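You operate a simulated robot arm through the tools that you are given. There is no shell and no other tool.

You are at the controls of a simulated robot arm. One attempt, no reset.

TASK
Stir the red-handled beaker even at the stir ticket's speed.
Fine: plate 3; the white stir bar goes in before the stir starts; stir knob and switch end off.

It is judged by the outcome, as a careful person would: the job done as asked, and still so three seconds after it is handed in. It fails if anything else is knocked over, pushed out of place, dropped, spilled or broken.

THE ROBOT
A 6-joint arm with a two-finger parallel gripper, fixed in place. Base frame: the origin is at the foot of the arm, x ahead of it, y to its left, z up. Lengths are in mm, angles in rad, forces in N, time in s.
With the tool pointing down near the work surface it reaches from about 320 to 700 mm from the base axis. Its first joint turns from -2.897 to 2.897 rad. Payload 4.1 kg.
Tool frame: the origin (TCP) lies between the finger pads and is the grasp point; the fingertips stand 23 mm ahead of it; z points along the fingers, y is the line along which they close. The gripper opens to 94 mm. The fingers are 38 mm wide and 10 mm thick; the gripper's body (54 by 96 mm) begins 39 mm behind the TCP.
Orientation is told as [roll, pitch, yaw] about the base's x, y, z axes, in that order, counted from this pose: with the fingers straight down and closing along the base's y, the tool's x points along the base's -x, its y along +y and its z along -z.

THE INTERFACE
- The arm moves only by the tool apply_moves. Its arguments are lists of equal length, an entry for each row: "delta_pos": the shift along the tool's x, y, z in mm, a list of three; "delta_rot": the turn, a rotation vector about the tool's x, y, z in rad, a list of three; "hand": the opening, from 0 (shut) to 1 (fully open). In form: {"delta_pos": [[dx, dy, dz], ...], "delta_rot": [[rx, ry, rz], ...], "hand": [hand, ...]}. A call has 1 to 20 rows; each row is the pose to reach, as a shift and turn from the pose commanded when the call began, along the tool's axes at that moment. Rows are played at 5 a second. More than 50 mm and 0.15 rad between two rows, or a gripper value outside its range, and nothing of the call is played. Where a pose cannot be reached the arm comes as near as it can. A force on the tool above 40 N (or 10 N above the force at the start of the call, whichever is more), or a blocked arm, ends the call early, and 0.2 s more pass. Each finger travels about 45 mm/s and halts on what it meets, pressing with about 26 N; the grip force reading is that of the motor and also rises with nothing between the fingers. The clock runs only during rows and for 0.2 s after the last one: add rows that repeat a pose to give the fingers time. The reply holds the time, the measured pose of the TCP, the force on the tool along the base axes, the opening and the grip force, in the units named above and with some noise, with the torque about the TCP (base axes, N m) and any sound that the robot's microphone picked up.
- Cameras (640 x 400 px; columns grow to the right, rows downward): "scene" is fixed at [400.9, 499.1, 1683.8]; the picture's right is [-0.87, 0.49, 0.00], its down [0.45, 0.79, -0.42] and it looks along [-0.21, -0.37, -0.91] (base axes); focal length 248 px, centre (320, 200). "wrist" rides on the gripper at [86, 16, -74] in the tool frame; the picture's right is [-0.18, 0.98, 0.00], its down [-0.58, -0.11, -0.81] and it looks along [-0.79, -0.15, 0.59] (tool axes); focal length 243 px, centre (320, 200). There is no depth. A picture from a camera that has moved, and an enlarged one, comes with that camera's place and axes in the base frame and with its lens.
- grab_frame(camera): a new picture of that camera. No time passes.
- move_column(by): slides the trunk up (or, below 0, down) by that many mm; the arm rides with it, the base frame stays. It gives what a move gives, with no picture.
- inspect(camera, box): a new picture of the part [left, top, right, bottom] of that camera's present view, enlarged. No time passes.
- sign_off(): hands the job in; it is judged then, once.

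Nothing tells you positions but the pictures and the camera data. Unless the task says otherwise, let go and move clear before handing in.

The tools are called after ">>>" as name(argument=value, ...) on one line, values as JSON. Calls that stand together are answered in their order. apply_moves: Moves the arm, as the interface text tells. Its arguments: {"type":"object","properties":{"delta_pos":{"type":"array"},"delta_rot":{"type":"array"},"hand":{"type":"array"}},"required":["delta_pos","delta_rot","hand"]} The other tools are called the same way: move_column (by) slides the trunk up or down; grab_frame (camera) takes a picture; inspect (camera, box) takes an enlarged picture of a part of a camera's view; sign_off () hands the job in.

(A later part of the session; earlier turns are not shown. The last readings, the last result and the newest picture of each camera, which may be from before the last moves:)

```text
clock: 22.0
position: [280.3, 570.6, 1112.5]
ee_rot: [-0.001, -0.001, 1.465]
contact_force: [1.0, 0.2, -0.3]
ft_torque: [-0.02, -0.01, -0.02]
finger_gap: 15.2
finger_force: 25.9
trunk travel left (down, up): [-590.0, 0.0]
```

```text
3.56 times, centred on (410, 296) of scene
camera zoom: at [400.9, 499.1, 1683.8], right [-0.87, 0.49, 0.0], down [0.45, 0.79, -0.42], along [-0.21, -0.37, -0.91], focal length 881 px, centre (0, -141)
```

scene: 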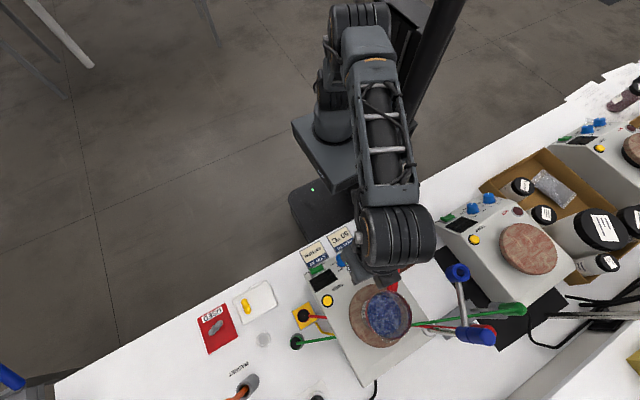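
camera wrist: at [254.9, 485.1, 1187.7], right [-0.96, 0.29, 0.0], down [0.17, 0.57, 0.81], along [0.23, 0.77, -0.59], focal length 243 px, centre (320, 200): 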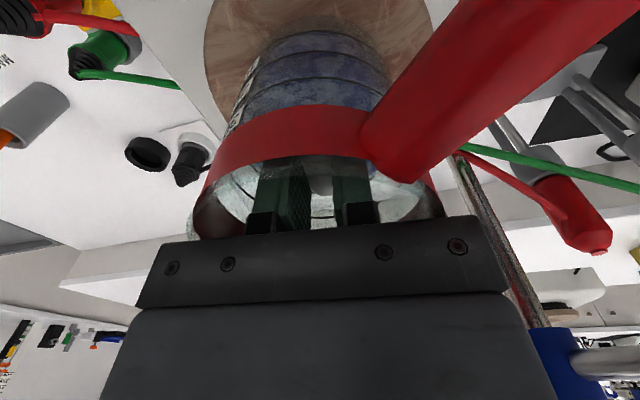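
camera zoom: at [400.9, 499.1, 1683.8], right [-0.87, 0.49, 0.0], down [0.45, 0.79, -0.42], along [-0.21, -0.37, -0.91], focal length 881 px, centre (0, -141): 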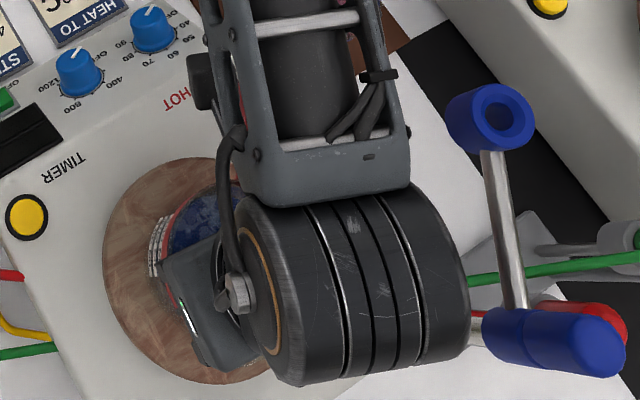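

The fingers and bar are inside the rim with no contact. I'll release the bar now, opening only as much as needed.

>>> apply_moves(delta_pos=[[0, 0, 0], [0, 0, 0], [0, 0, 0], [0, 0, 0], [0, 0, 0], [0, 0, 0]], delta_rot=[[0, 0, 0], [0, 0, 0], [0, 0, 0], [0, 0, 0], [0, 0, 0], [0, 0, 0]], hand=[0.18, 0.22, 0.26, 0.3, 0.3, 0.3])

>>> inspect(camera="wrist", box=[200, 60, 440, 210])

```text
clock: 23.4
position: [281.4, 570.3, 1114.4]
ee_rot: [0.0, 0.0, 1.464]
contact_force: [0.0, 0.2, 0.4]
ft_torque: [-0.02, 0.0, 0.02]
finger_gap: 28.2
finger_force: 0.1
trunk travel left (down, up): [-590.0, 0.0]
```

```text
2.67 times, centred on (320, 135) of wrist
camera zoom: at [254.9, 485.1, 1187.9], right [-0.96, 0.29, 0.0], down [0.17, 0.57, 0.81], along [0.23, 0.77, -0.59], focal length 647 px, centre (320, 373)
```

zoom: 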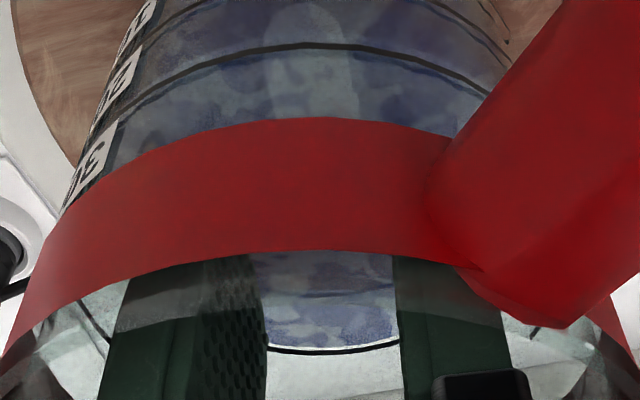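

The bar dropped. I'll lift straight out and check that it is in the beaker.

>>> apply_moves(delta_pos=[[0, 0, -30], [0, 0, -60], [0, 0, -90], [0, 0, -112], [0, 0, -112]], delta_rot=[[0, 0, 0], [0, 0, 0], [0, 0, 0], [0, 0, 0], [0, 0, 0]], hand=[0.3, 0.3, 0.3, 0.3, 0.3])

>>> grab_frame(camera="wrist")

>>> inspect(camera="wrist", box=[220, 0, 420, 125])

```text
clock: 24.6
position: [279.7, 566.5, 1223.7]
ee_rot: [0.002, 0.001, 1.464]
contact_force: [0.2, 0.2, -0.4]
ft_torque: [0.03, -0.01, 0.03]
finger_gap: 27.8
finger_force: 0.1
out of reach, approached as far as the arm can: row 4, 5
trunk travel left (down, up): [-590.0, 0.0]
```

```text
taken
camera wrist: at [253.4, 481.1, 1298.1], right [-0.96, 0.29, 0.0], down [0.17, 0.57, 0.81], along [0.23, 0.77, -0.59], focal length 243 px, centre (320, 200)
```

wrist: 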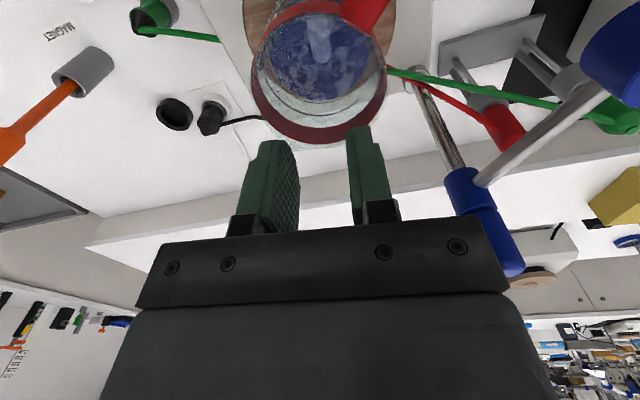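

```text
3.20 times, centred on (320, 62) of wrist
camera zoom: at [253.4, 481.1, 1298.1], right [-0.96, 0.29, 0.0], down [0.17, 0.57, 0.81], along [0.23, 0.77, -0.59], focal length 776 px, centre (320, 640)
```

zoom: 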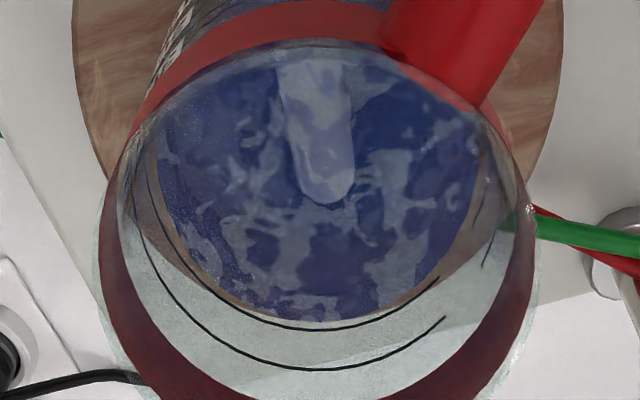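

The white bar is in the beaker. The control panel slopes at about 46° and the switch's ON end stands proud, so I'll back away, close the fingers and tilt the tool square to the panel.

>>> apply_moves(delta_pos=[[45, -10, 0], [90, -25, 0], [135, -40, 0], [170, -55, 0], [195, -65, 25], [200, -75, 50], [200, -75, 74], [200, -75, 74]], delta_rot=[[0, 0, 0], [0, 0, 0], [0, 0, 0], [0, 0, -0.05], [0, 0, -0.1], [0, 0, -0.107], [0, 0, -0.107], [0, 0, -0.107]], hand=[0.3, 0.3, 0.3, 0.2, 0.1, 0, 0, 0])

>>> grab_frame(camera="scene")

```text
clock: 26.4
position: [333.0, 360.0, 1151.3]
ee_rot: [-0.001, 0.0, 1.571]
contact_force: [-0.4, 0.4, -0.1]
ft_torque: [0.01, 0.01, -0.01]
finger_gap: 0.0
finger_force: 26.4
trunk travel left (down, up): [-590.0, 0.0]
```

```text
taken
```

scene: 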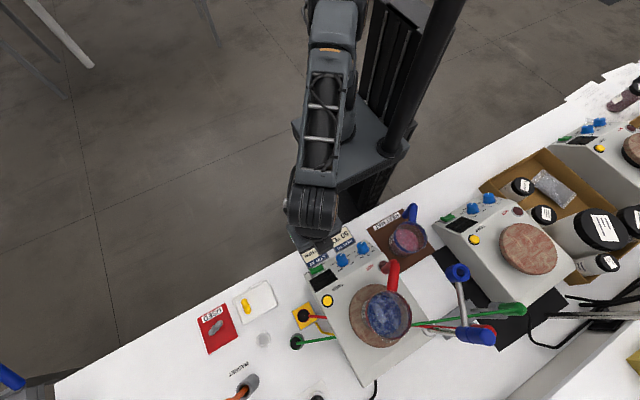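

>>> apply_moves(delta_pos=[[0, 0, 0], [0, 0, 0], [0, 0, 0], [0, 0, 0], [0, 0, 0], [0, 0, 0], [0, 0, 0]], delta_rot=[[0, -0.135, 0], [0, -0.27, 0], [0, -0.405, 0], [0, -0.54, 0], [0, -0.675, 0], [0, -0.8, 0], [0, -0.8, 0]], hand=[0, 0, 0, 0, 0, 0, 0])

>>> grab_frame(camera="wrist")

>>> grab_frame(camera="scene")

```text
clock: 28.0
position: [332.7, 360.3, 1150.9]
ee_rot: [0.001, -0.801, 1.573]
contact_force: [-0.2, -0.2, 0.7]
ft_torque: [0.01, 0.05, 0.0]
finger_gap: 0.0
finger_force: 26.1
trunk travel left (down, up): [-590.0, 0.0]
```

```text
taken
camera wrist: at [315.2, 245.8, 1140.0], right [-0.98, 0.13, 0.13], down [0.11, -0.17, 0.98], along [0.15, 0.98, 0.16], focal length 243 px, centre (320, 200)
```

wrist: 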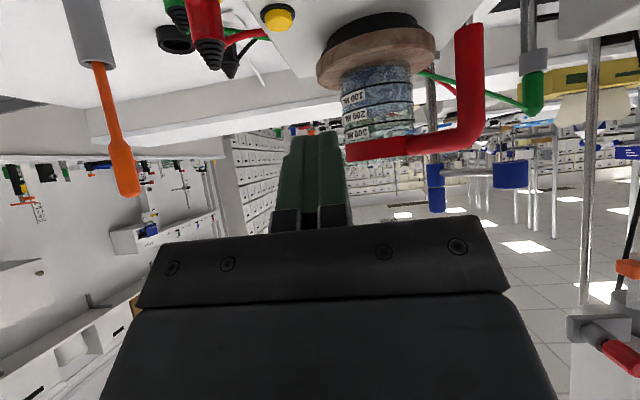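

```text
taken
```

scene: 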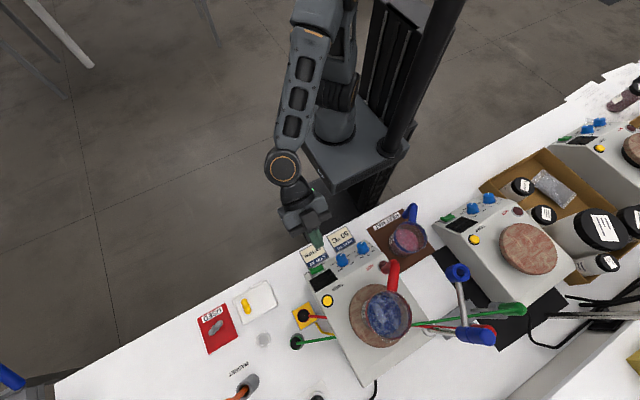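

The tool is square to the panel. I'll hover about 25 mm off the ON end of the switch and check before pressing.

>>> apply_moves(delta_pos=[[31, -7.6, 26], [61, -15, 52], [92, -23, 78], [122.6, -30.3, 104.3], [122.6, -30.3, 104.3]], delta_rot=[[0, 0, 0], [0, 0, 0], [0, 0, 0], [0, 0, 0], [0, 0, 0]], hand=[0, 0, 0, 0, 0])

>>> grab_frame(camera="wrist")

>>> inspect(camera="scene", box=[280, 230, 360, 280])

```text
clock: 29.2
position: [359.3, 347.0, 989.6]
ee_rot: [0.0, -0.801, 1.572]
contact_force: [0.3, 0.0, -1.0]
ft_torque: [0.0, -0.03, -0.01]
finger_gap: 0.0
finger_force: 26.4
trunk travel left (down, up): [-590.0, 0.0]
```

```text
taken
camera wrist: at [342.4, 232.6, 980.1], right [-0.98, 0.13, 0.13], down [0.11, -0.17, 0.98], along [0.15, 0.98, 0.16], focal length 243 px, centre (320, 200)
```

wrist: 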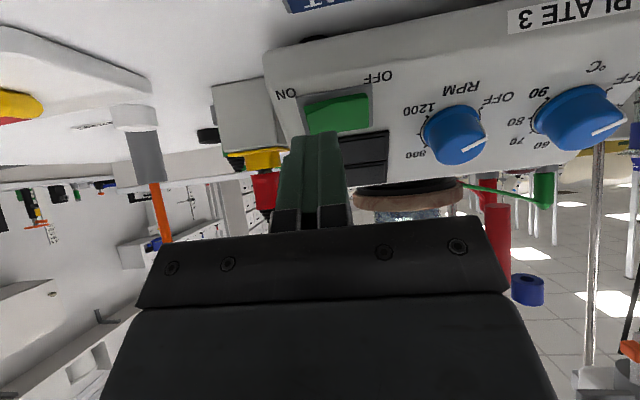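

```text
8.00 times, centred on (320, 255) of scene
camera zoom: at [400.9, 499.1, 1683.8], right [-0.87, 0.49, 0.0], down [0.45, 0.79, -0.42], along [-0.21, -0.37, -0.91], focal length 1982 px, centre (320, -240)
```

zoom: 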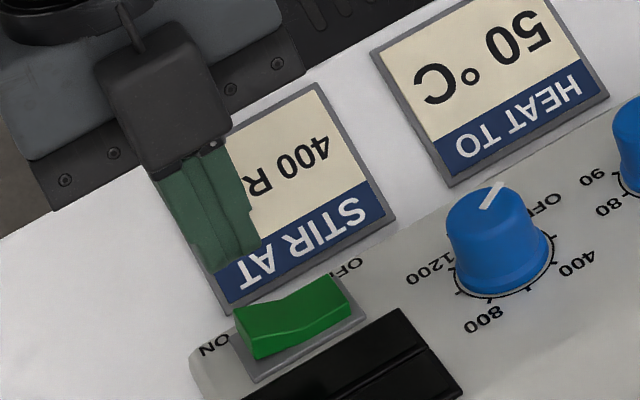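

The contact point lines up with the ON half of the rocker. I'll shift slightly outward and press gently along the panel normal.

>>> apply_moves(delta_pos=[[4, -4, 8], [4, -4, 18], [4, -4, 25], [4, -4, 28], [4, -4, 31], [4, -4, 33], [4, -4, 35], [4, -4, 36]], delta_rot=[[0, 0, 0], [0, 0, 0], [0, 0, 0], [0, 0, 0], [0, 0, 0], [0, 0, 0], [0, 0, 0], [0, 0, 0]], hand=[0, 0, 0, 0, 0, 0, 0, 0])

>>> grab_frame(camera="wrist")

>>> inspect(camera="scene", box=[280, 230, 360, 280])

```text
clock: 30.9
position: [367.3, 368.0, 965.1]
ee_rot: [-0.005, -0.803, 1.572]
contact_force: [-4.6, -33.3, 23.5]
ft_torque: [-0.04, 0.36, 0.25]
finger_gap: 0.0
finger_force: 26.6
trunk travel left (down, up): [-590.0, 0.0]
stopped in row 8: the force on the tool passed its limit at 42 N (the readings are from after the stop); the commanded pose is now the measured one
```

```text
taken
camera wrist: at [348.8, 253.5, 954.2], right [-0.98, 0.13, 0.13], down [0.11, -0.18, 0.98], along [0.15, 0.98, 0.16], focal length 243 px, centre (320, 200)
```

wrist: 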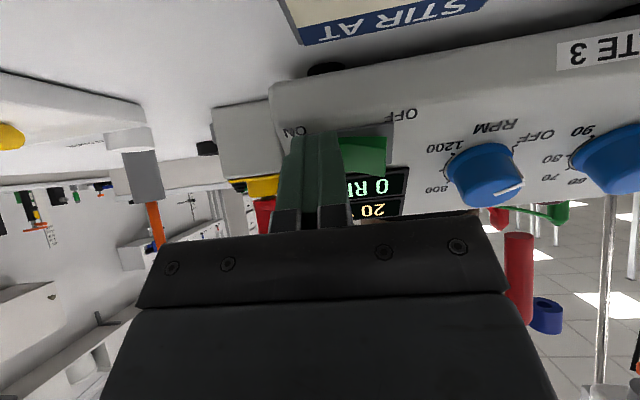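

```text
8.00 times, centred on (320, 255) of scene
camera zoom: at [400.9, 499.1, 1683.8], right [-0.87, 0.49, 0.0], down [0.45, 0.79, -0.42], along [-0.21, -0.37, -0.91], focal length 1982 px, centre (320, -240)
```

zoom: 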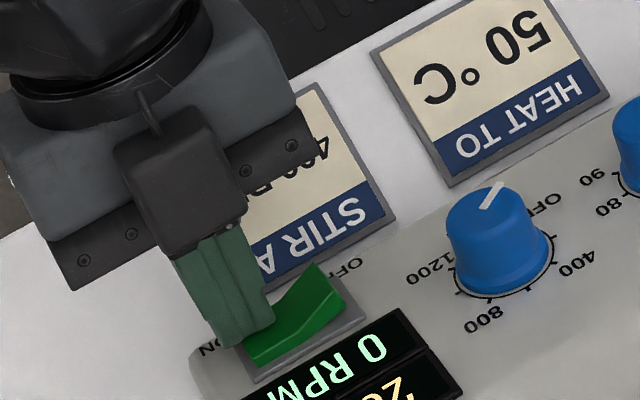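

The plate is on: the display reads 0 RPM and 20 °C. I'll back off and then line up with the stir knob.

>>> apply_moves(delta_pos=[[0, 0, -15], [0, 0, -35], [0, 0, -60], [0, 0, -60]], delta_rot=[[0, 0, 0], [0, 0, 0], [0, 0, 0], [0, 0, 0]], hand=[0, 0, 0, 0])

>>> grab_frame(camera="wrist")

>>> inspect(camera="wrist", box=[240, 30, 560, 230])

>>> inspect(camera="scene", box=[300, 235, 380, 285])

```text
clock: 31.9
position: [366.6, 328.3, 1005.9]
ee_rot: [-0.001, -0.801, 1.572]
contact_force: [-0.3, -0.3, 0.0]
ft_torque: [0.0, 0.0, -0.03]
finger_gap: 0.1
finger_force: 26.0
trunk travel left (down, up): [-590.0, 0.0]
```

```text
taken
camera wrist: at [349.2, 214.9, 996.1], right [-0.98, 0.13, 0.13], down [0.11, -0.17, 0.98], along [0.15, 0.98, 0.16], focal length 243 px, centre (320, 200)
```

wrist: 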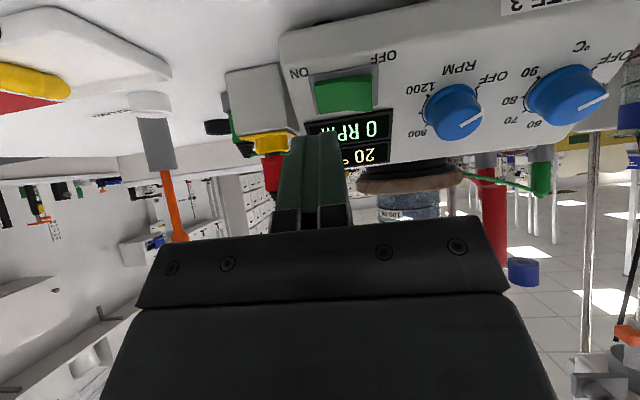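

```text
2.00 times, centred on (400, 130) of wrist
camera zoom: at [349.2, 214.9, 996.1], right [-0.98, 0.13, 0.13], down [0.11, -0.17, 0.98], along [0.15, 0.98, 0.16], focal length 485 px, centre (160, 340)
```

zoom: 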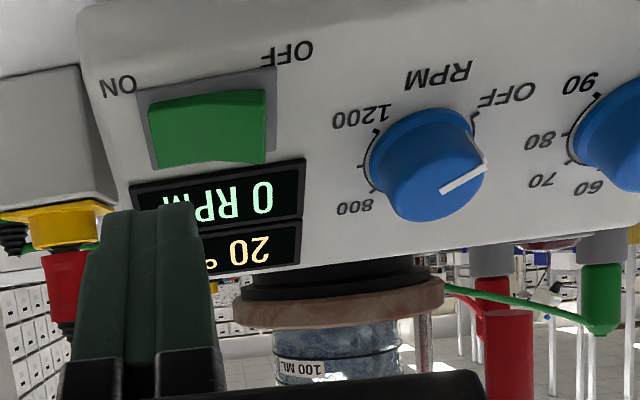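

```text
8.00 times, centred on (340, 260) of scene
camera zoom: at [400.9, 499.1, 1683.8], right [-0.87, 0.49, 0.0], down [0.45, 0.79, -0.42], along [-0.21, -0.37, -0.91], focal length 1982 px, centre (160, -280)
```

zoom: 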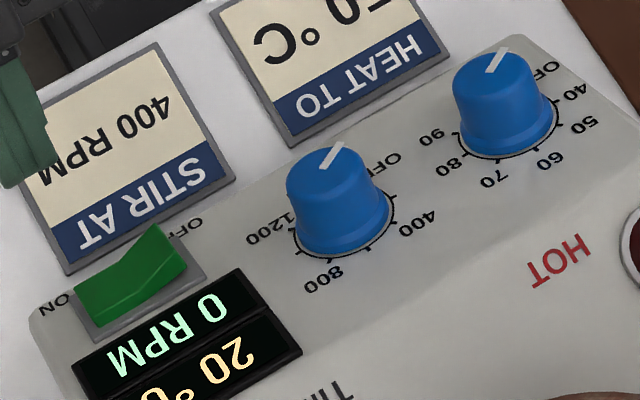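

The switch is on and the knob axis is at about (275, 416, 968), normal to the panel. I'll hover over it with open fingers, pre-turned so I have room for a quarter turn clockwise.

>>> apply_moves(delta_pos=[[-6, 18, 4], [-13, 36, 10], [-20, 54, 16], [-27, 72, 22], [-33.7, 90.2, 27.5], [-33.7, 90.2, 27.5]], delta_rot=[[0, 0, -0.12], [0, 0, -0.24], [0, 0, -0.36], [0, 0, -0.48], [0, 0, -0.6], [0, 0, -0.6]], hand=[0.1, 0.2, 0.35, 0.5, 0.55, 0.55])

>>> grab_frame(camera="wrist")

>>> inspect(camera="scene", box=[300, 235, 380, 285])

```text
clock: 33.3
position: [286.1, 382.6, 1040.1]
ee_rot: [-0.523, -0.633, 2.349]
contact_force: [0.7, 1.1, 0.8]
ft_torque: [0.0, 0.01, 0.01]
finger_gap: 51.8
finger_force: 0.1
out of reach, approached as far as the arm can: row 4, 5, 6
trunk travel left (down, up): [-590.0, 0.0]
```

```text
taken
camera wrist: at [320.5, 272.9, 1034.4], right [-0.92, -0.28, -0.29], down [-0.24, -0.2, 0.95], along [-0.33, 0.94, 0.12], focal length 243 px, centre (320, 200)
```

wrist: 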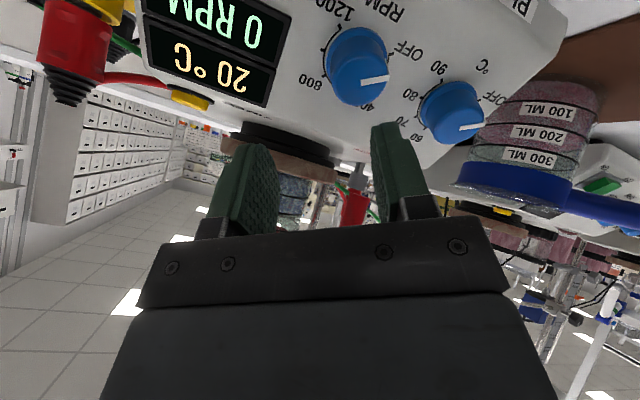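

```text
8.00 times, centred on (340, 260) of scene
camera zoom: at [400.9, 499.1, 1683.8], right [-0.87, 0.49, 0.0], down [0.45, 0.79, -0.42], along [-0.21, -0.37, -0.91], focal length 1982 px, centre (160, -280)
```

zoom: 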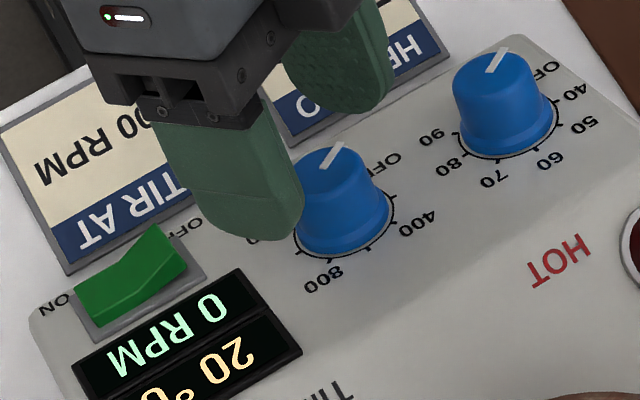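

The arm is at its inner reach with the trunk this high. I'll lift clear, lower the trunk so the arm has more room, and come back.

>>> apply_moves(delta_pos=[[0, 0, -30], [-28, -19, -63], [-56, -38.5, -96], [-84.5, -57.8, -129], [-112.7, -77.1, -162.2], [-112.7, -77.1, -162.2]], delta_rot=[[0, 0, 0], [0, 0, 0], [0, 0, 0], [0, 0, 0], [0, 0, 0], [0, 0, 0]], hand=[0.55, 0.55, 0.55, 0.55, 0.55, 0.55])

```text
clock: 34.7
position: [291.2, 362.2, 1248.0]
ee_rot: [-0.53, -0.634, 2.348]
contact_force: [-1.1, 0.0, -0.1]
ft_torque: [-0.01, 0.03, -0.01]
finger_gap: 51.4
finger_force: 0.1
trunk travel left (down, up): [-590.0, 0.0]
```

>>> move_column(by=-190)

>>> grab_frame(camera="scene")

>>> grab_frame(camera="wrist")

```text
clock: 36.7
position: [291.4, 361.7, 1058.0]
ee_rot: [-0.529, -0.634, 2.348]
contact_force: [-0.6, 1.3, -0.4]
ft_torque: [-0.01, -0.01, 0.06]
finger_gap: 51.8
finger_force: 0.0
trunk travel left (down, up): [-400.0, 190.0]
```

```text
taken
```

scene: 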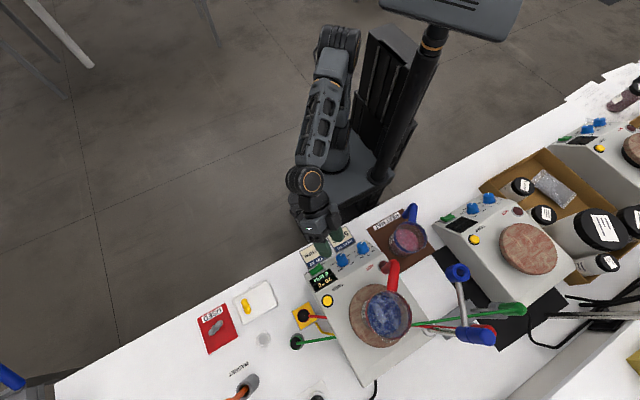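

```text
taken
camera wrist: at [325.9, 252.6, 1051.7], right [-0.91, -0.28, -0.29], down [-0.24, -0.2, 0.95], along [-0.33, 0.94, 0.12], focal length 243 px, centre (320, 200)
```

wrist: 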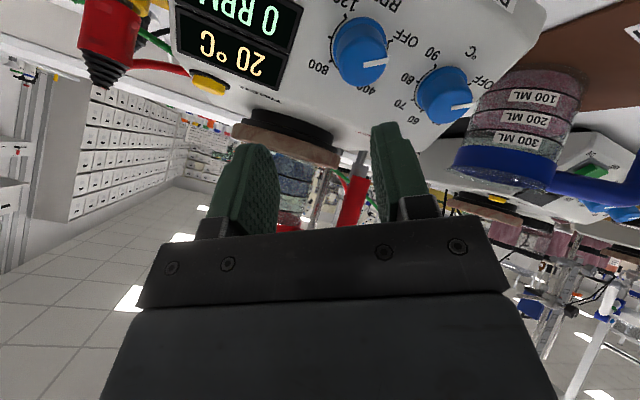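

>>> inspect(camera="wrist", box=[300, 0, 460, 100])

>>> inspect(camera="scene", box=[300, 235, 380, 285])

```text
4.00 times, centred on (380, 50) of wrist
camera zoom: at [325.9, 252.6, 1051.7], right [-0.91, -0.28, -0.29], down [-0.24, -0.2, 0.95], along [-0.33, 0.94, 0.12], focal length 970 px, centre (80, 800)
```

zoom: 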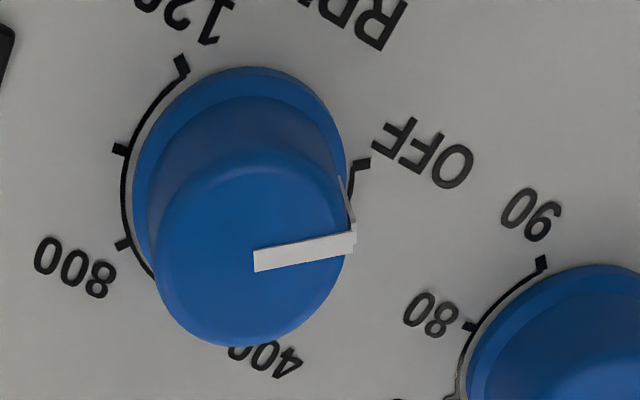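

```text
8.00 times, centred on (340, 260) of scene
camera zoom: at [400.9, 499.1, 1683.8], right [-0.87, 0.49, 0.0], down [0.45, 0.79, -0.42], along [-0.21, -0.37, -0.91], focal length 1982 px, centre (160, -280)
```

zoom: 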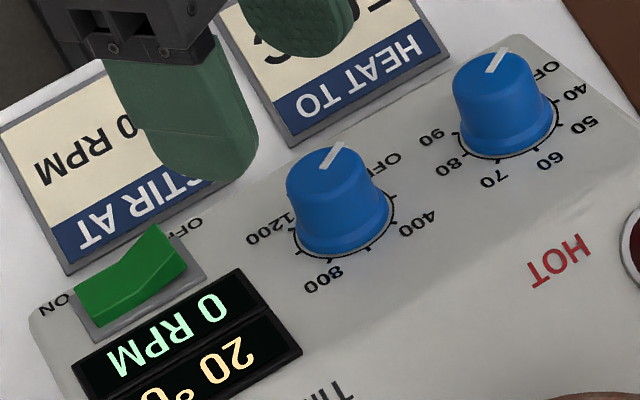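

The knob face centre is confirmed at (274.7, 397.5, 985). I'll move onto its axis at a standoff.

>>> apply_moves(delta_pos=[[6.6, 14.1, 15.7], [13.3, 28.3, 31.5], [13.3, 28.3, 31.5], [13.3, 28.3, 31.5]], delta_rot=[[0, 0, 0], [0, 0, 0], [0, 0, 0], [0, 0, 0]], hand=[0.55, 0.55, 0.55, 0.55])

>>> grab_frame(camera="wrist")

>>> inspect(camera="scene", box=[300, 235, 380, 285])

```text
clock: 37.7
position: [275.7, 365.3, 1015.4]
ee_rot: [-0.529, -0.633, 2.349]
contact_force: [0.3, 0.3, -0.6]
ft_torque: [-0.02, 0.01, 0.02]
finger_gap: 51.7
finger_force: 0.1
trunk travel left (down, up): [-400.0, 190.0]
```

```text
taken
camera wrist: at [310.2, 254.9, 1009.5], right [-0.92, -0.28, -0.29], down [-0.24, -0.2, 0.95], along [-0.32, 0.94, 0.12], focal length 243 px, centre (320, 200)
```

wrist: 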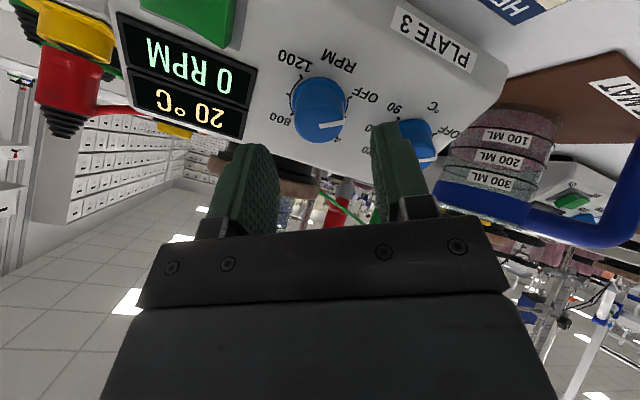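

```text
8.00 times, centred on (340, 260) of scene
camera zoom: at [400.9, 499.1, 1683.8], right [-0.87, 0.49, 0.0], down [0.45, 0.79, -0.42], along [-0.21, -0.37, -0.91], focal length 1982 px, centre (160, -280)
```

zoom: 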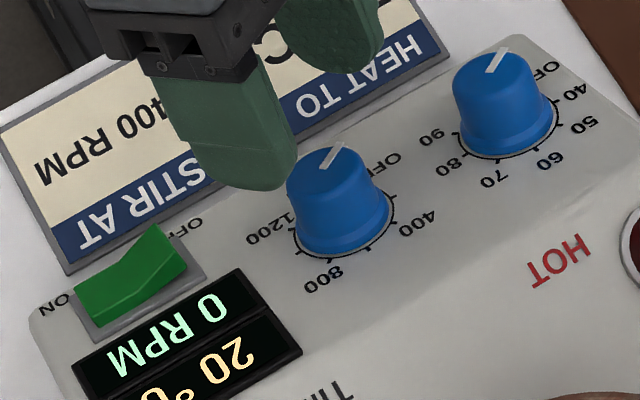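

>>> inspect(camera="wrist", box=[240, 50, 400, 150])

```text
4.00 times, centred on (320, 100) of wrist
camera zoom: at [310.2, 254.9, 1009.5], right [-0.92, -0.28, -0.29], down [-0.24, -0.2, 0.95], along [-0.32, 0.94, 0.12], focal length 970 px, centre (320, 600)
```

zoom: 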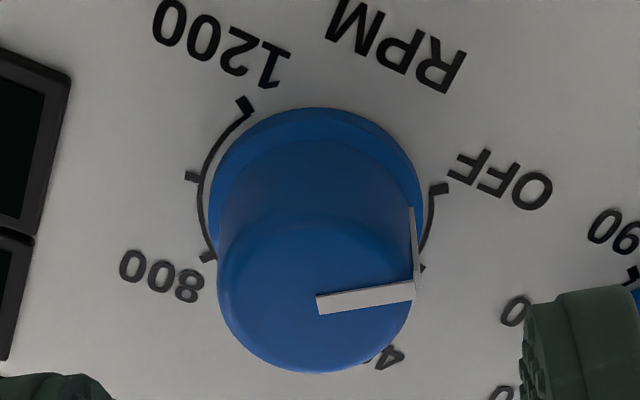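

The knob face is exactly on the tool axis. I'll move in along the normal, with fingers straddling the knob, then close.

>>> apply_moves(delta_pos=[[0, 0, 12], [0, 0, 24], [0, 0, 34], [0, 0, 41], [0, 0, 41]], delta_rot=[[0, 0, 0], [0, 0, 0], [0, 0, 0], [0, 0, 0], [0, 0, 0]], hand=[0.55, 0.55, 0.55, 0.55, 0.55])

>>> grab_frame(camera="wrist")

>>> inspect(camera="scene", box=[300, 235, 380, 285])

```text
clock: 38.9
position: [275.2, 395.8, 987.7]
ee_rot: [-0.529, -0.632, 2.35]
contact_force: [0.7, 0.0, 0.6]
ft_torque: [0.03, -0.02, 0.02]
finger_gap: 51.6
finger_force: 0.0
trunk travel left (down, up): [-400.0, 190.0]
```

```text
taken
camera wrist: at [310.1, 285.1, 981.3], right [-0.91, -0.28, -0.29], down [-0.24, -0.2, 0.95], along [-0.33, 0.94, 0.12], focal length 243 px, centre (320, 200)
```

wrist: 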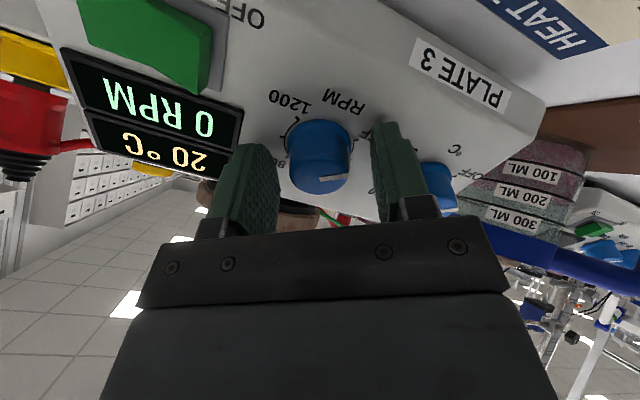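

```text
8.00 times, centred on (340, 260) of scene
camera zoom: at [400.9, 499.1, 1683.8], right [-0.87, 0.49, 0.0], down [0.45, 0.79, -0.42], along [-0.21, -0.37, -0.91], focal length 1982 px, centre (160, -280)
```

zoom: 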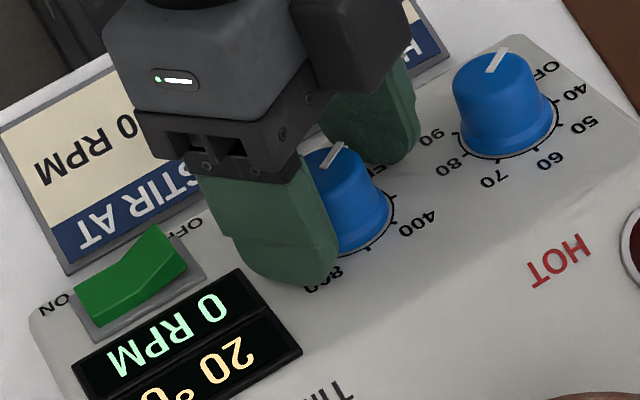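

>>> apply_moves(delta_pos=[[0, 0, 0], [0, 0, 0], [0, 0, 0], [0, 0, 0], [0, 0, 0]], delta_rot=[[0, 0, 0], [0, 0, 0], [0, 0, 0], [0, 0, 0], [0, 0, 0]], hand=[0.45, 0.38, 0.3, 0.25, 0.25])

>>> inspect(camera="wrist", box=[240, 80, 440, 205])

>>> inspect(camera="scene", box=[300, 235, 380, 285])

```text
clock: 40.1
position: [276.6, 394.1, 987.9]
ee_rot: [-0.53, -0.634, 2.347]
contact_force: [3.1, 2.7, 2.7]
ft_torque: [-0.43, 0.17, 0.16]
finger_gap: 29.7
finger_force: 45.0
trunk travel left (down, up): [-400.0, 190.0]
```

```text
3.20 times, centred on (340, 142) of wrist
camera zoom: at [310.5, 285.1, 981.4], right [-0.91, -0.28, -0.29], down [-0.24, -0.2, 0.95], along [-0.32, 0.94, 0.12], focal length 776 px, centre (256, 384)
```

zoom: 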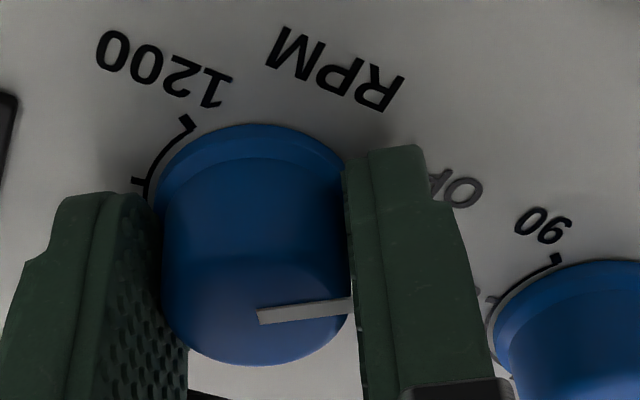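

```text
8.00 times, centred on (340, 260) of scene
camera zoom: at [400.9, 499.1, 1683.8], right [-0.87, 0.49, 0.0], down [0.45, 0.79, -0.42], along [-0.21, -0.37, -0.91], focal length 1982 px, centre (160, -280)
```

zoom: 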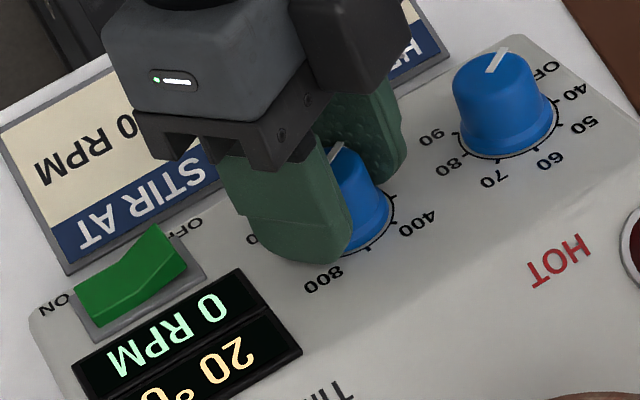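

The knob is gripped. I'll turn clockwise in stages, starting with about 40°, and read the display.

>>> apply_moves(delta_pos=[[0, 0, 0], [0, 0, 0], [0, 0, 0], [0, 0, 0], [0, 0, 0], [0, 0, 0]], delta_rot=[[0, 0, 0.14], [0, 0, 0.28], [0, 0, 0.42], [0, 0, 0.56], [0, 0, 0.7], [0, 0, 0.7]], hand=[0.25, 0.25, 0.25, 0.25, 0.25, 0.25])

>>> inspect(camera="scene", box=[300, 235, 380, 285])

>>> grab_frame(camera="wrist")

```text
clock: 41.5
position: [275.3, 394.3, 987.9]
ee_rot: [0.105, -0.796, 1.422]
contact_force: [12.2, -10.1, 1.8]
ft_torque: [-1.01, 0.21, 0.24]
finger_gap: 29.8
finger_force: 44.6
trunk travel left (down, up): [-400.0, 190.0]
```

```text
8.00 times, centred on (340, 260) of scene
camera zoom: at [400.9, 499.1, 1683.8], right [-0.87, 0.49, 0.0], down [0.45, 0.79, -0.42], along [-0.21, -0.37, -0.91], focal length 1982 px, centre (160, -280)
```

zoom: 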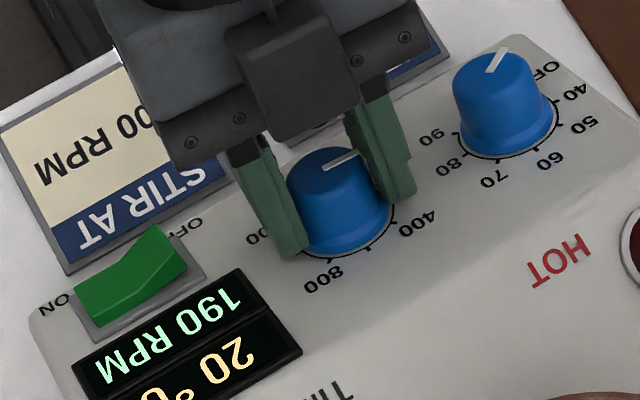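

```text
taken
camera wrist: at [250.1, 282.6, 978.6], right [-0.96, 0.2, 0.2], down [0.17, -0.19, 0.97], along [0.23, 0.96, 0.14], focal length 243 px, centre (320, 200)
```

wrist: 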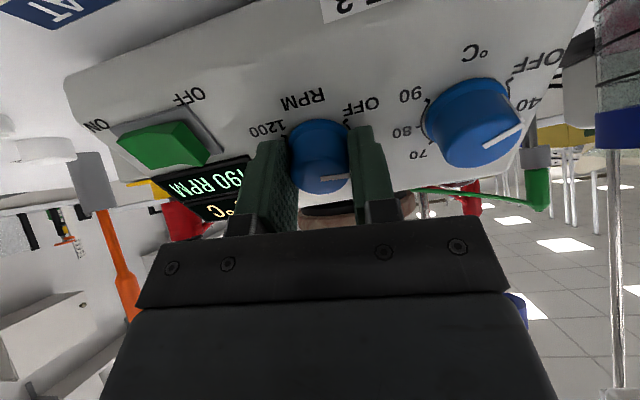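

Display reads 190 RPM. I'll continue turning a bit short of 400 and then fine-tune.

>>> apply_moves(delta_pos=[[0, 0, 0], [0, 0, 0], [0, 0, 0], [0, 0, 0], [0, 0, 0], [0, 0, 0], [0, 0, 0]], delta_rot=[[0, 0, 0.14], [0, 0, 0.28], [0, 0, 0.42], [0, 0, 0.56], [0, 0, 0.68], [0, 0, 0.74], [0, 0, 0.74]], hand=[0.25, 0.25, 0.25, 0.25, 0.25, 0.25, 0.25])

>>> inspect(camera="scene", box=[300, 235, 380, 285])

>>> grab_frame(camera="wrist")

```text
clock: 43.1
position: [276.9, 395.3, 989.2]
ee_rot: [0.657, -0.499, 0.556]
contact_force: [9.7, -9.6, -5.3]
ft_torque: [0.36, -0.95, -1.03]
finger_gap: 29.8
finger_force: 45.3
trunk travel left (down, up): [-400.0, 190.0]
```

```text
8.00 times, centred on (340, 260) of scene
camera zoom: at [400.9, 499.1, 1683.8], right [-0.87, 0.49, 0.0], down [0.45, 0.79, -0.42], along [-0.21, -0.37, -0.91], focal length 1982 px, centre (160, -280)
```

zoom: 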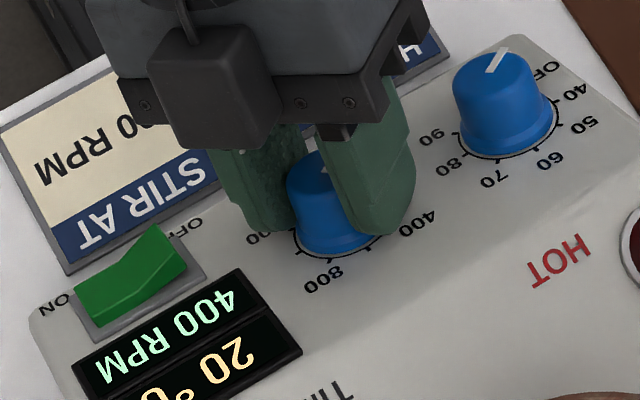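

```text
taken
camera wrist: at [200.0, 309.6, 1006.5], right [-0.52, 0.6, 0.61], down [0.51, -0.37, 0.78], along [0.69, 0.71, -0.11], focal length 243 px, centre (320, 200)
```

wrist: 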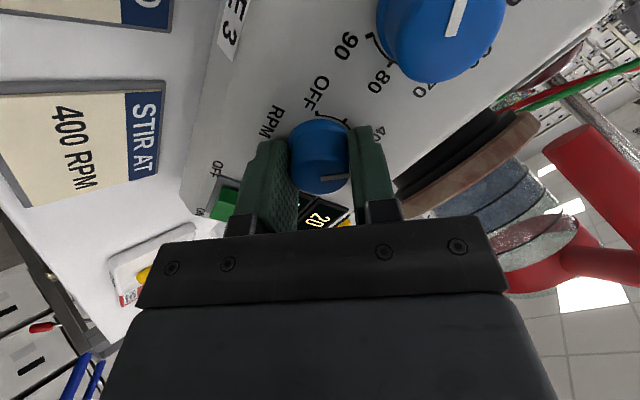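

The display reads exactly 400 RPM. I'll hold here and watch the beaker mix.

>>> apply_moves(delta_pos=[[0, 0, 0], [0, 0, 0], [0, 0, 0], [0, 0, 0], [0, 0, 0], [0, 0, 0], [0, 0, 0], [0, 0, 0], [0, 0, 0], [0, 0, 0]], delta_rot=[[0, 0, 0], [0, 0, 0], [0, 0, 0], [0, 0, 0], [0, 0, 0], [0, 0, 0], [0, 0, 0], [0, 0, 0], [0, 0, 0], [0, 0, 0]], hand=[0.25, 0.25, 0.25, 0.25, 0.25, 0.25, 0.25, 0.25, 0.25, 0.25])

>>> inspect(camera="scene", box=[300, 240, 460, 340])

>>> inspect(camera="scene", box=[300, 235, 380, 285])

```text
clock: 45.3
position: [276.3, 394.9, 986.7]
ee_rot: [0.656, -0.497, 0.557]
contact_force: [9.5, -10.3, -6.4]
ft_torque: [-0.62, -0.09, -0.11]
finger_gap: 29.7
finger_force: 44.4
trunk travel left (down, up): [-400.0, 190.0]
```

```text
4.00 times, centred on (380, 290) of scene
camera zoom: at [400.9, 499.1, 1683.8], right [-0.87, 0.49, 0.0], down [0.45, 0.79, -0.42], along [-0.21, -0.37, -0.91], focal length 991 px, centre (80, -160)
```

zoom: 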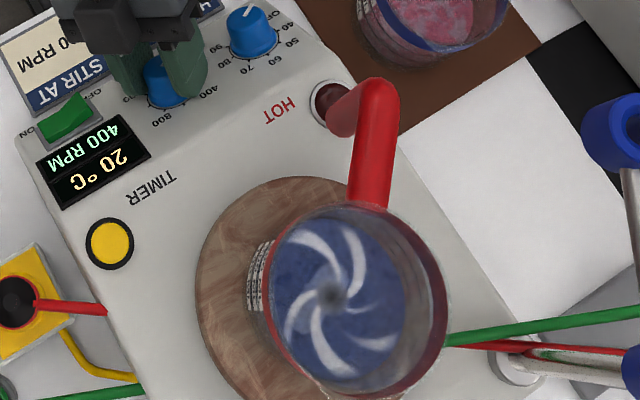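

```text
8.00 times, centred on (340, 260) of scene
camera zoom: at [400.9, 499.1, 1683.8], right [-0.87, 0.49, 0.0], down [0.45, 0.79, -0.42], along [-0.21, -0.37, -0.91], focal length 1982 px, centre (160, -280)
```

zoom: 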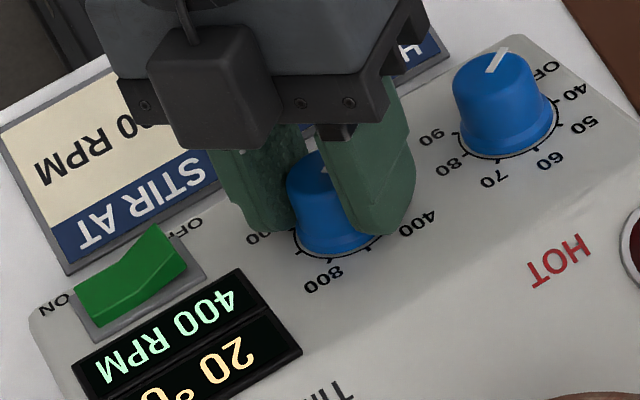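

The bar is spinning and a vortex is visible at 400 RPM. I'll keep stirring and watch the streaks.

>>> apply_moves(delta_pos=[[0, 0, 0], [0, 0, 0], [0, 0, 0], [0, 0, 0], [0, 0, 0], [0, 0, 0], [0, 0, 0], [0, 0, 0], [0, 0, 0], [0, 0, 0], [0, 0, 0], [0, 0, 0], [0, 0, 0], [0, 0, 0], [0, 0, 0], [0, 0, 0], [0, 0, 0], [0, 0, 0], [0, 0, 0], [0, 0, 0]], delta_rot=[[0, 0, 0], [0, 0, 0], [0, 0, 0], [0, 0, 0], [0, 0, 0], [0, 0, 0], [0, 0, 0], [0, 0, 0], [0, 0, 0], [0, 0, 0], [0, 0, 0], [0, 0, 0], [0, 0, 0], [0, 0, 0], [0, 0, 0], [0, 0, 0], [0, 0, 0], [0, 0, 0], [0, 0, 0], [0, 0, 0]], hand=[0.25, 0.25, 0.25, 0.25, 0.25, 0.25, 0.25, 0.25, 0.25, 0.25, 0.25, 0.25, 0.25, 0.25, 0.25, 0.25, 0.25, 0.25, 0.25, 0.25])

>>> inspect(camera="scene", box=[300, 240, 460, 340])

```text
clock: 49.5
position: [277.0, 395.8, 987.1]
ee_rot: [0.655, -0.5, 0.556]
contact_force: [8.8, -15.8, -10.3]
ft_torque: [-0.43, -0.37, -0.39]
finger_gap: 29.9
finger_force: 44.6
trunk travel left (down, up): [-400.0, 190.0]
```

```text
4.00 times, centred on (380, 290) of scene
camera zoom: at [400.9, 499.1, 1683.8], right [-0.87, 0.49, 0.0], down [0.45, 0.79, -0.42], along [-0.21, -0.37, -0.91], focal length 991 px, centre (80, -160)
```

zoom: 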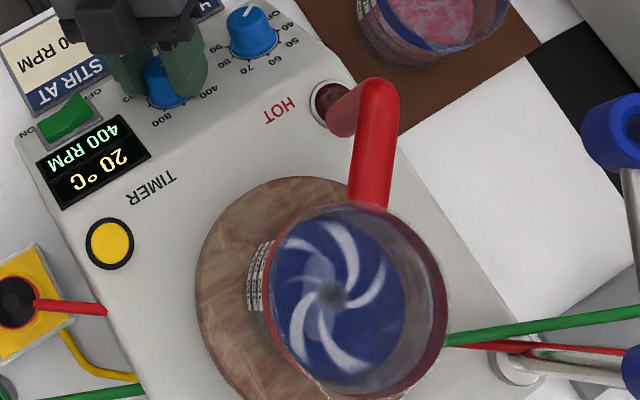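

>>> inspect(camera="scene", box=[360, 285, 424, 345])

>>> apply_moves(delta_pos=[[0, 0, 0], [0, 0, 0], [0, 0, 0], [0, 0, 0], [0, 0, 0], [0, 0, 0], [0, 0, 0], [0, 0, 0], [0, 0, 0], [0, 0, 0], [0, 0, 0], [0, 0, 0], [0, 0, 0], [0, 0, 0], [0, 0, 0], [0, 0, 0], [0, 0, 0], [0, 0, 0], [0, 0, 0], [0, 0, 0]], delta_rot=[[0, 0, 0], [0, 0, 0], [0, 0, 0], [0, 0, 0], [0, 0, 0], [0, 0, 0], [0, 0, 0], [0, 0, 0], [0, 0, 0], [0, 0, 0], [0, 0, 0], [0, 0, 0], [0, 0, 0], [0, 0, 0], [0, 0, 0], [0, 0, 0], [0, 0, 0], [0, 0, 0], [0, 0, 0], [0, 0, 0]], hand=[0.25, 0.25, 0.25, 0.25, 0.25, 0.25, 0.25, 0.25, 0.25, 0.25, 0.25, 0.25, 0.25, 0.25, 0.25, 0.25, 0.25, 0.25, 0.25, 0.25])

>>> inspect(camera="scene", box=[360, 285, 424, 345])

>>> inspect(camera="scene", box=[300, 235, 380, 285])

```text
6.67 times, centred on (392, 315) of scene
camera zoom: at [400.9, 499.1, 1683.8], right [-0.87, 0.49, 0.0], down [0.45, 0.79, -0.42], along [-0.21, -0.37, -0.91], focal length 1652 px, centre (-160, -567)
```

zoom: 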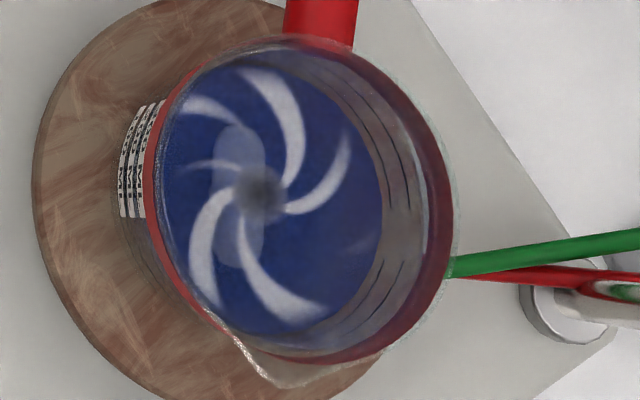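

```text
clock: 53.7
position: [276.7, 395.7, 987.4]
ee_rot: [0.656, -0.499, 0.558]
contact_force: [8.2, -16.5, -13.9]
ft_torque: [-0.56, -0.24, -0.26]
finger_gap: 29.9
finger_force: 44.7
trunk travel left (down, up): [-400.0, 190.0]
```

```text
6.67 times, centred on (392, 315) of scene
camera zoom: at [400.9, 499.1, 1683.8], right [-0.87, 0.49, 0.0], down [0.45, 0.79, -0.42], along [-0.21, -0.37, -0.91], focal length 1652 px, centre (-160, -567)
```

zoom: 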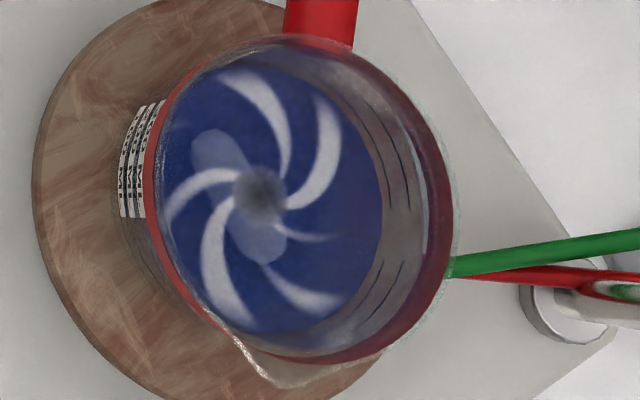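

```text
8.00 times, centred on (340, 260) of scene
camera zoom: at [400.9, 499.1, 1683.8], right [-0.87, 0.49, 0.0], down [0.45, 0.79, -0.42], along [-0.21, -0.37, -0.91], focal length 1982 px, centre (160, -280)
```

zoom: 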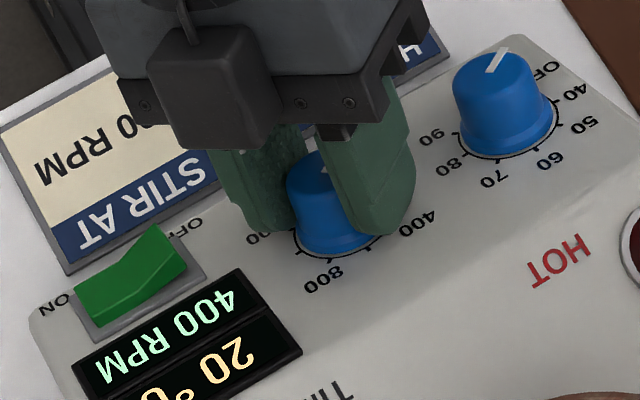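

The liquid base now looks uniformly blue, with only the spinning vortex streaks left. I'll give it a few more seconds for margin.

>>> apply_moves(delta_pos=[[0, 0, 0], [0, 0, 0], [0, 0, 0], [0, 0, 0], [0, 0, 0], [0, 0, 0], [0, 0, 0], [0, 0, 0], [0, 0, 0], [0, 0, 0], [0, 0, 0], [0, 0, 0], [0, 0, 0], [0, 0, 0], [0, 0, 0], [0, 0, 0], [0, 0, 0], [0, 0, 0], [0, 0, 0], [0, 0, 0]], delta_rot=[[0, 0, 0], [0, 0, 0], [0, 0, 0], [0, 0, 0], [0, 0, 0], [0, 0, 0], [0, 0, 0], [0, 0, 0], [0, 0, 0], [0, 0, 0], [0, 0, 0], [0, 0, 0], [0, 0, 0], [0, 0, 0], [0, 0, 0], [0, 0, 0], [0, 0, 0], [0, 0, 0], [0, 0, 0], [0, 0, 0]], hand=[0.25, 0.25, 0.25, 0.25, 0.25, 0.25, 0.25, 0.25, 0.25, 0.25, 0.25, 0.25, 0.25, 0.25, 0.25, 0.25, 0.25, 0.25, 0.25, 0.25])

>>> inspect(camera="scene", box=[360, 285, 424, 345])

>>> inspect(camera="scene", box=[300, 235, 380, 285])

>>> grab_frame(camera="wrist")

```text
clock: 57.9
position: [276.8, 394.8, 989.1]
ee_rot: [0.655, -0.5, 0.555]
contact_force: [7.8, -17.5, -15.6]
ft_torque: [-0.64, -0.28, -0.25]
finger_gap: 30.0
finger_force: 45.0
trunk travel left (down, up): [-400.0, 190.0]
```

```text
6.67 times, centred on (392, 315) of scene
camera zoom: at [400.9, 499.1, 1683.8], right [-0.87, 0.49, 0.0], down [0.45, 0.79, -0.42], along [-0.21, -0.37, -0.91], focal length 1652 px, centre (-160, -567)
```

zoom: 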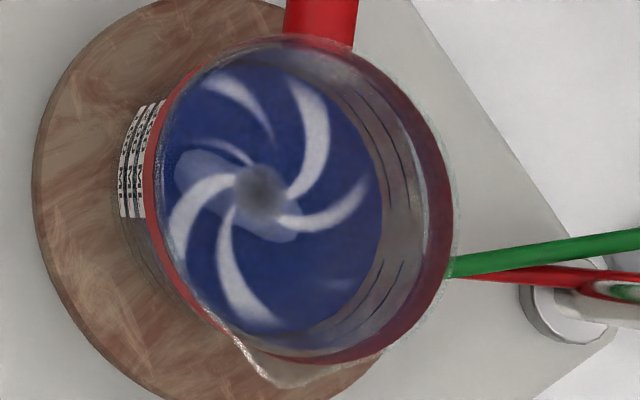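

```text
8.00 times, centred on (340, 260) of scene
camera zoom: at [400.9, 499.1, 1683.8], right [-0.87, 0.49, 0.0], down [0.45, 0.79, -0.42], along [-0.21, -0.37, -0.91], focal length 1982 px, centre (160, -280)
```

zoom: 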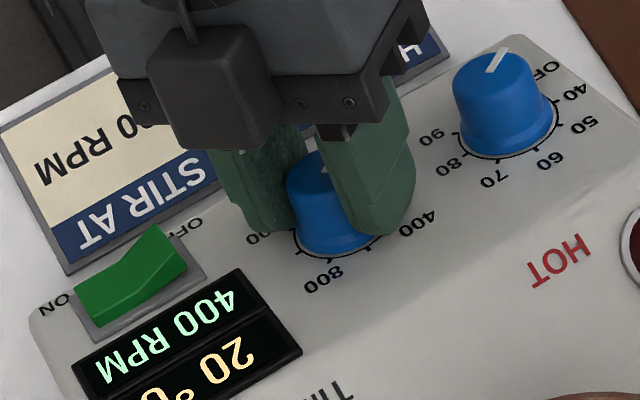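

```text
taken
camera wrist: at [200.2, 309.5, 1006.5], right [-0.52, 0.59, 0.61], down [0.51, -0.37, 0.78], along [0.69, 0.72, -0.11], focal length 243 px, centre (320, 200)
```

wrist: 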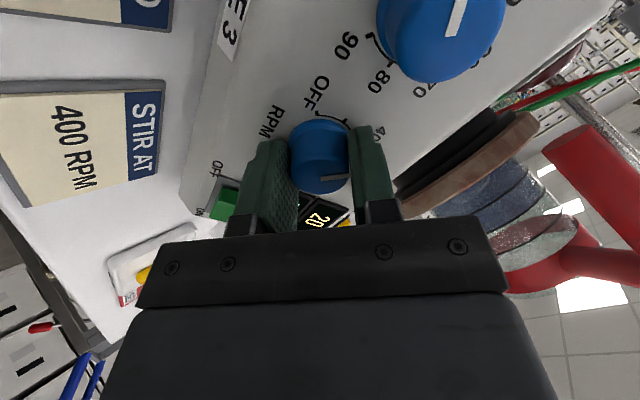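

>>> inspect(camera="wrist", box=[400, 130, 600, 255])

```text
3.20 times, centred on (500, 192) of wrist
camera zoom: at [200.2, 309.5, 1006.5], right [-0.52, 0.59, 0.61], down [0.51, -0.37, 0.78], along [0.69, 0.72, -0.11], focal length 776 px, centre (-256, 224)
```

zoom: 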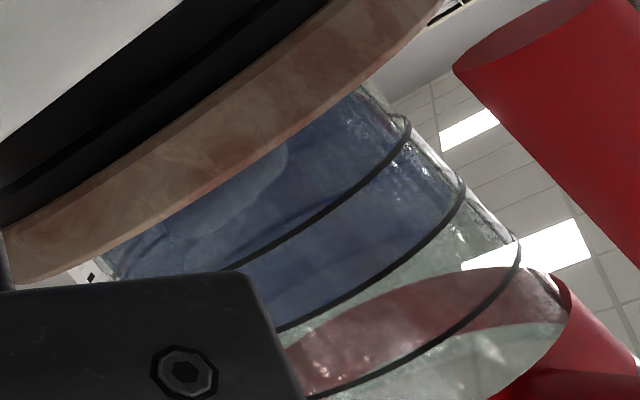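

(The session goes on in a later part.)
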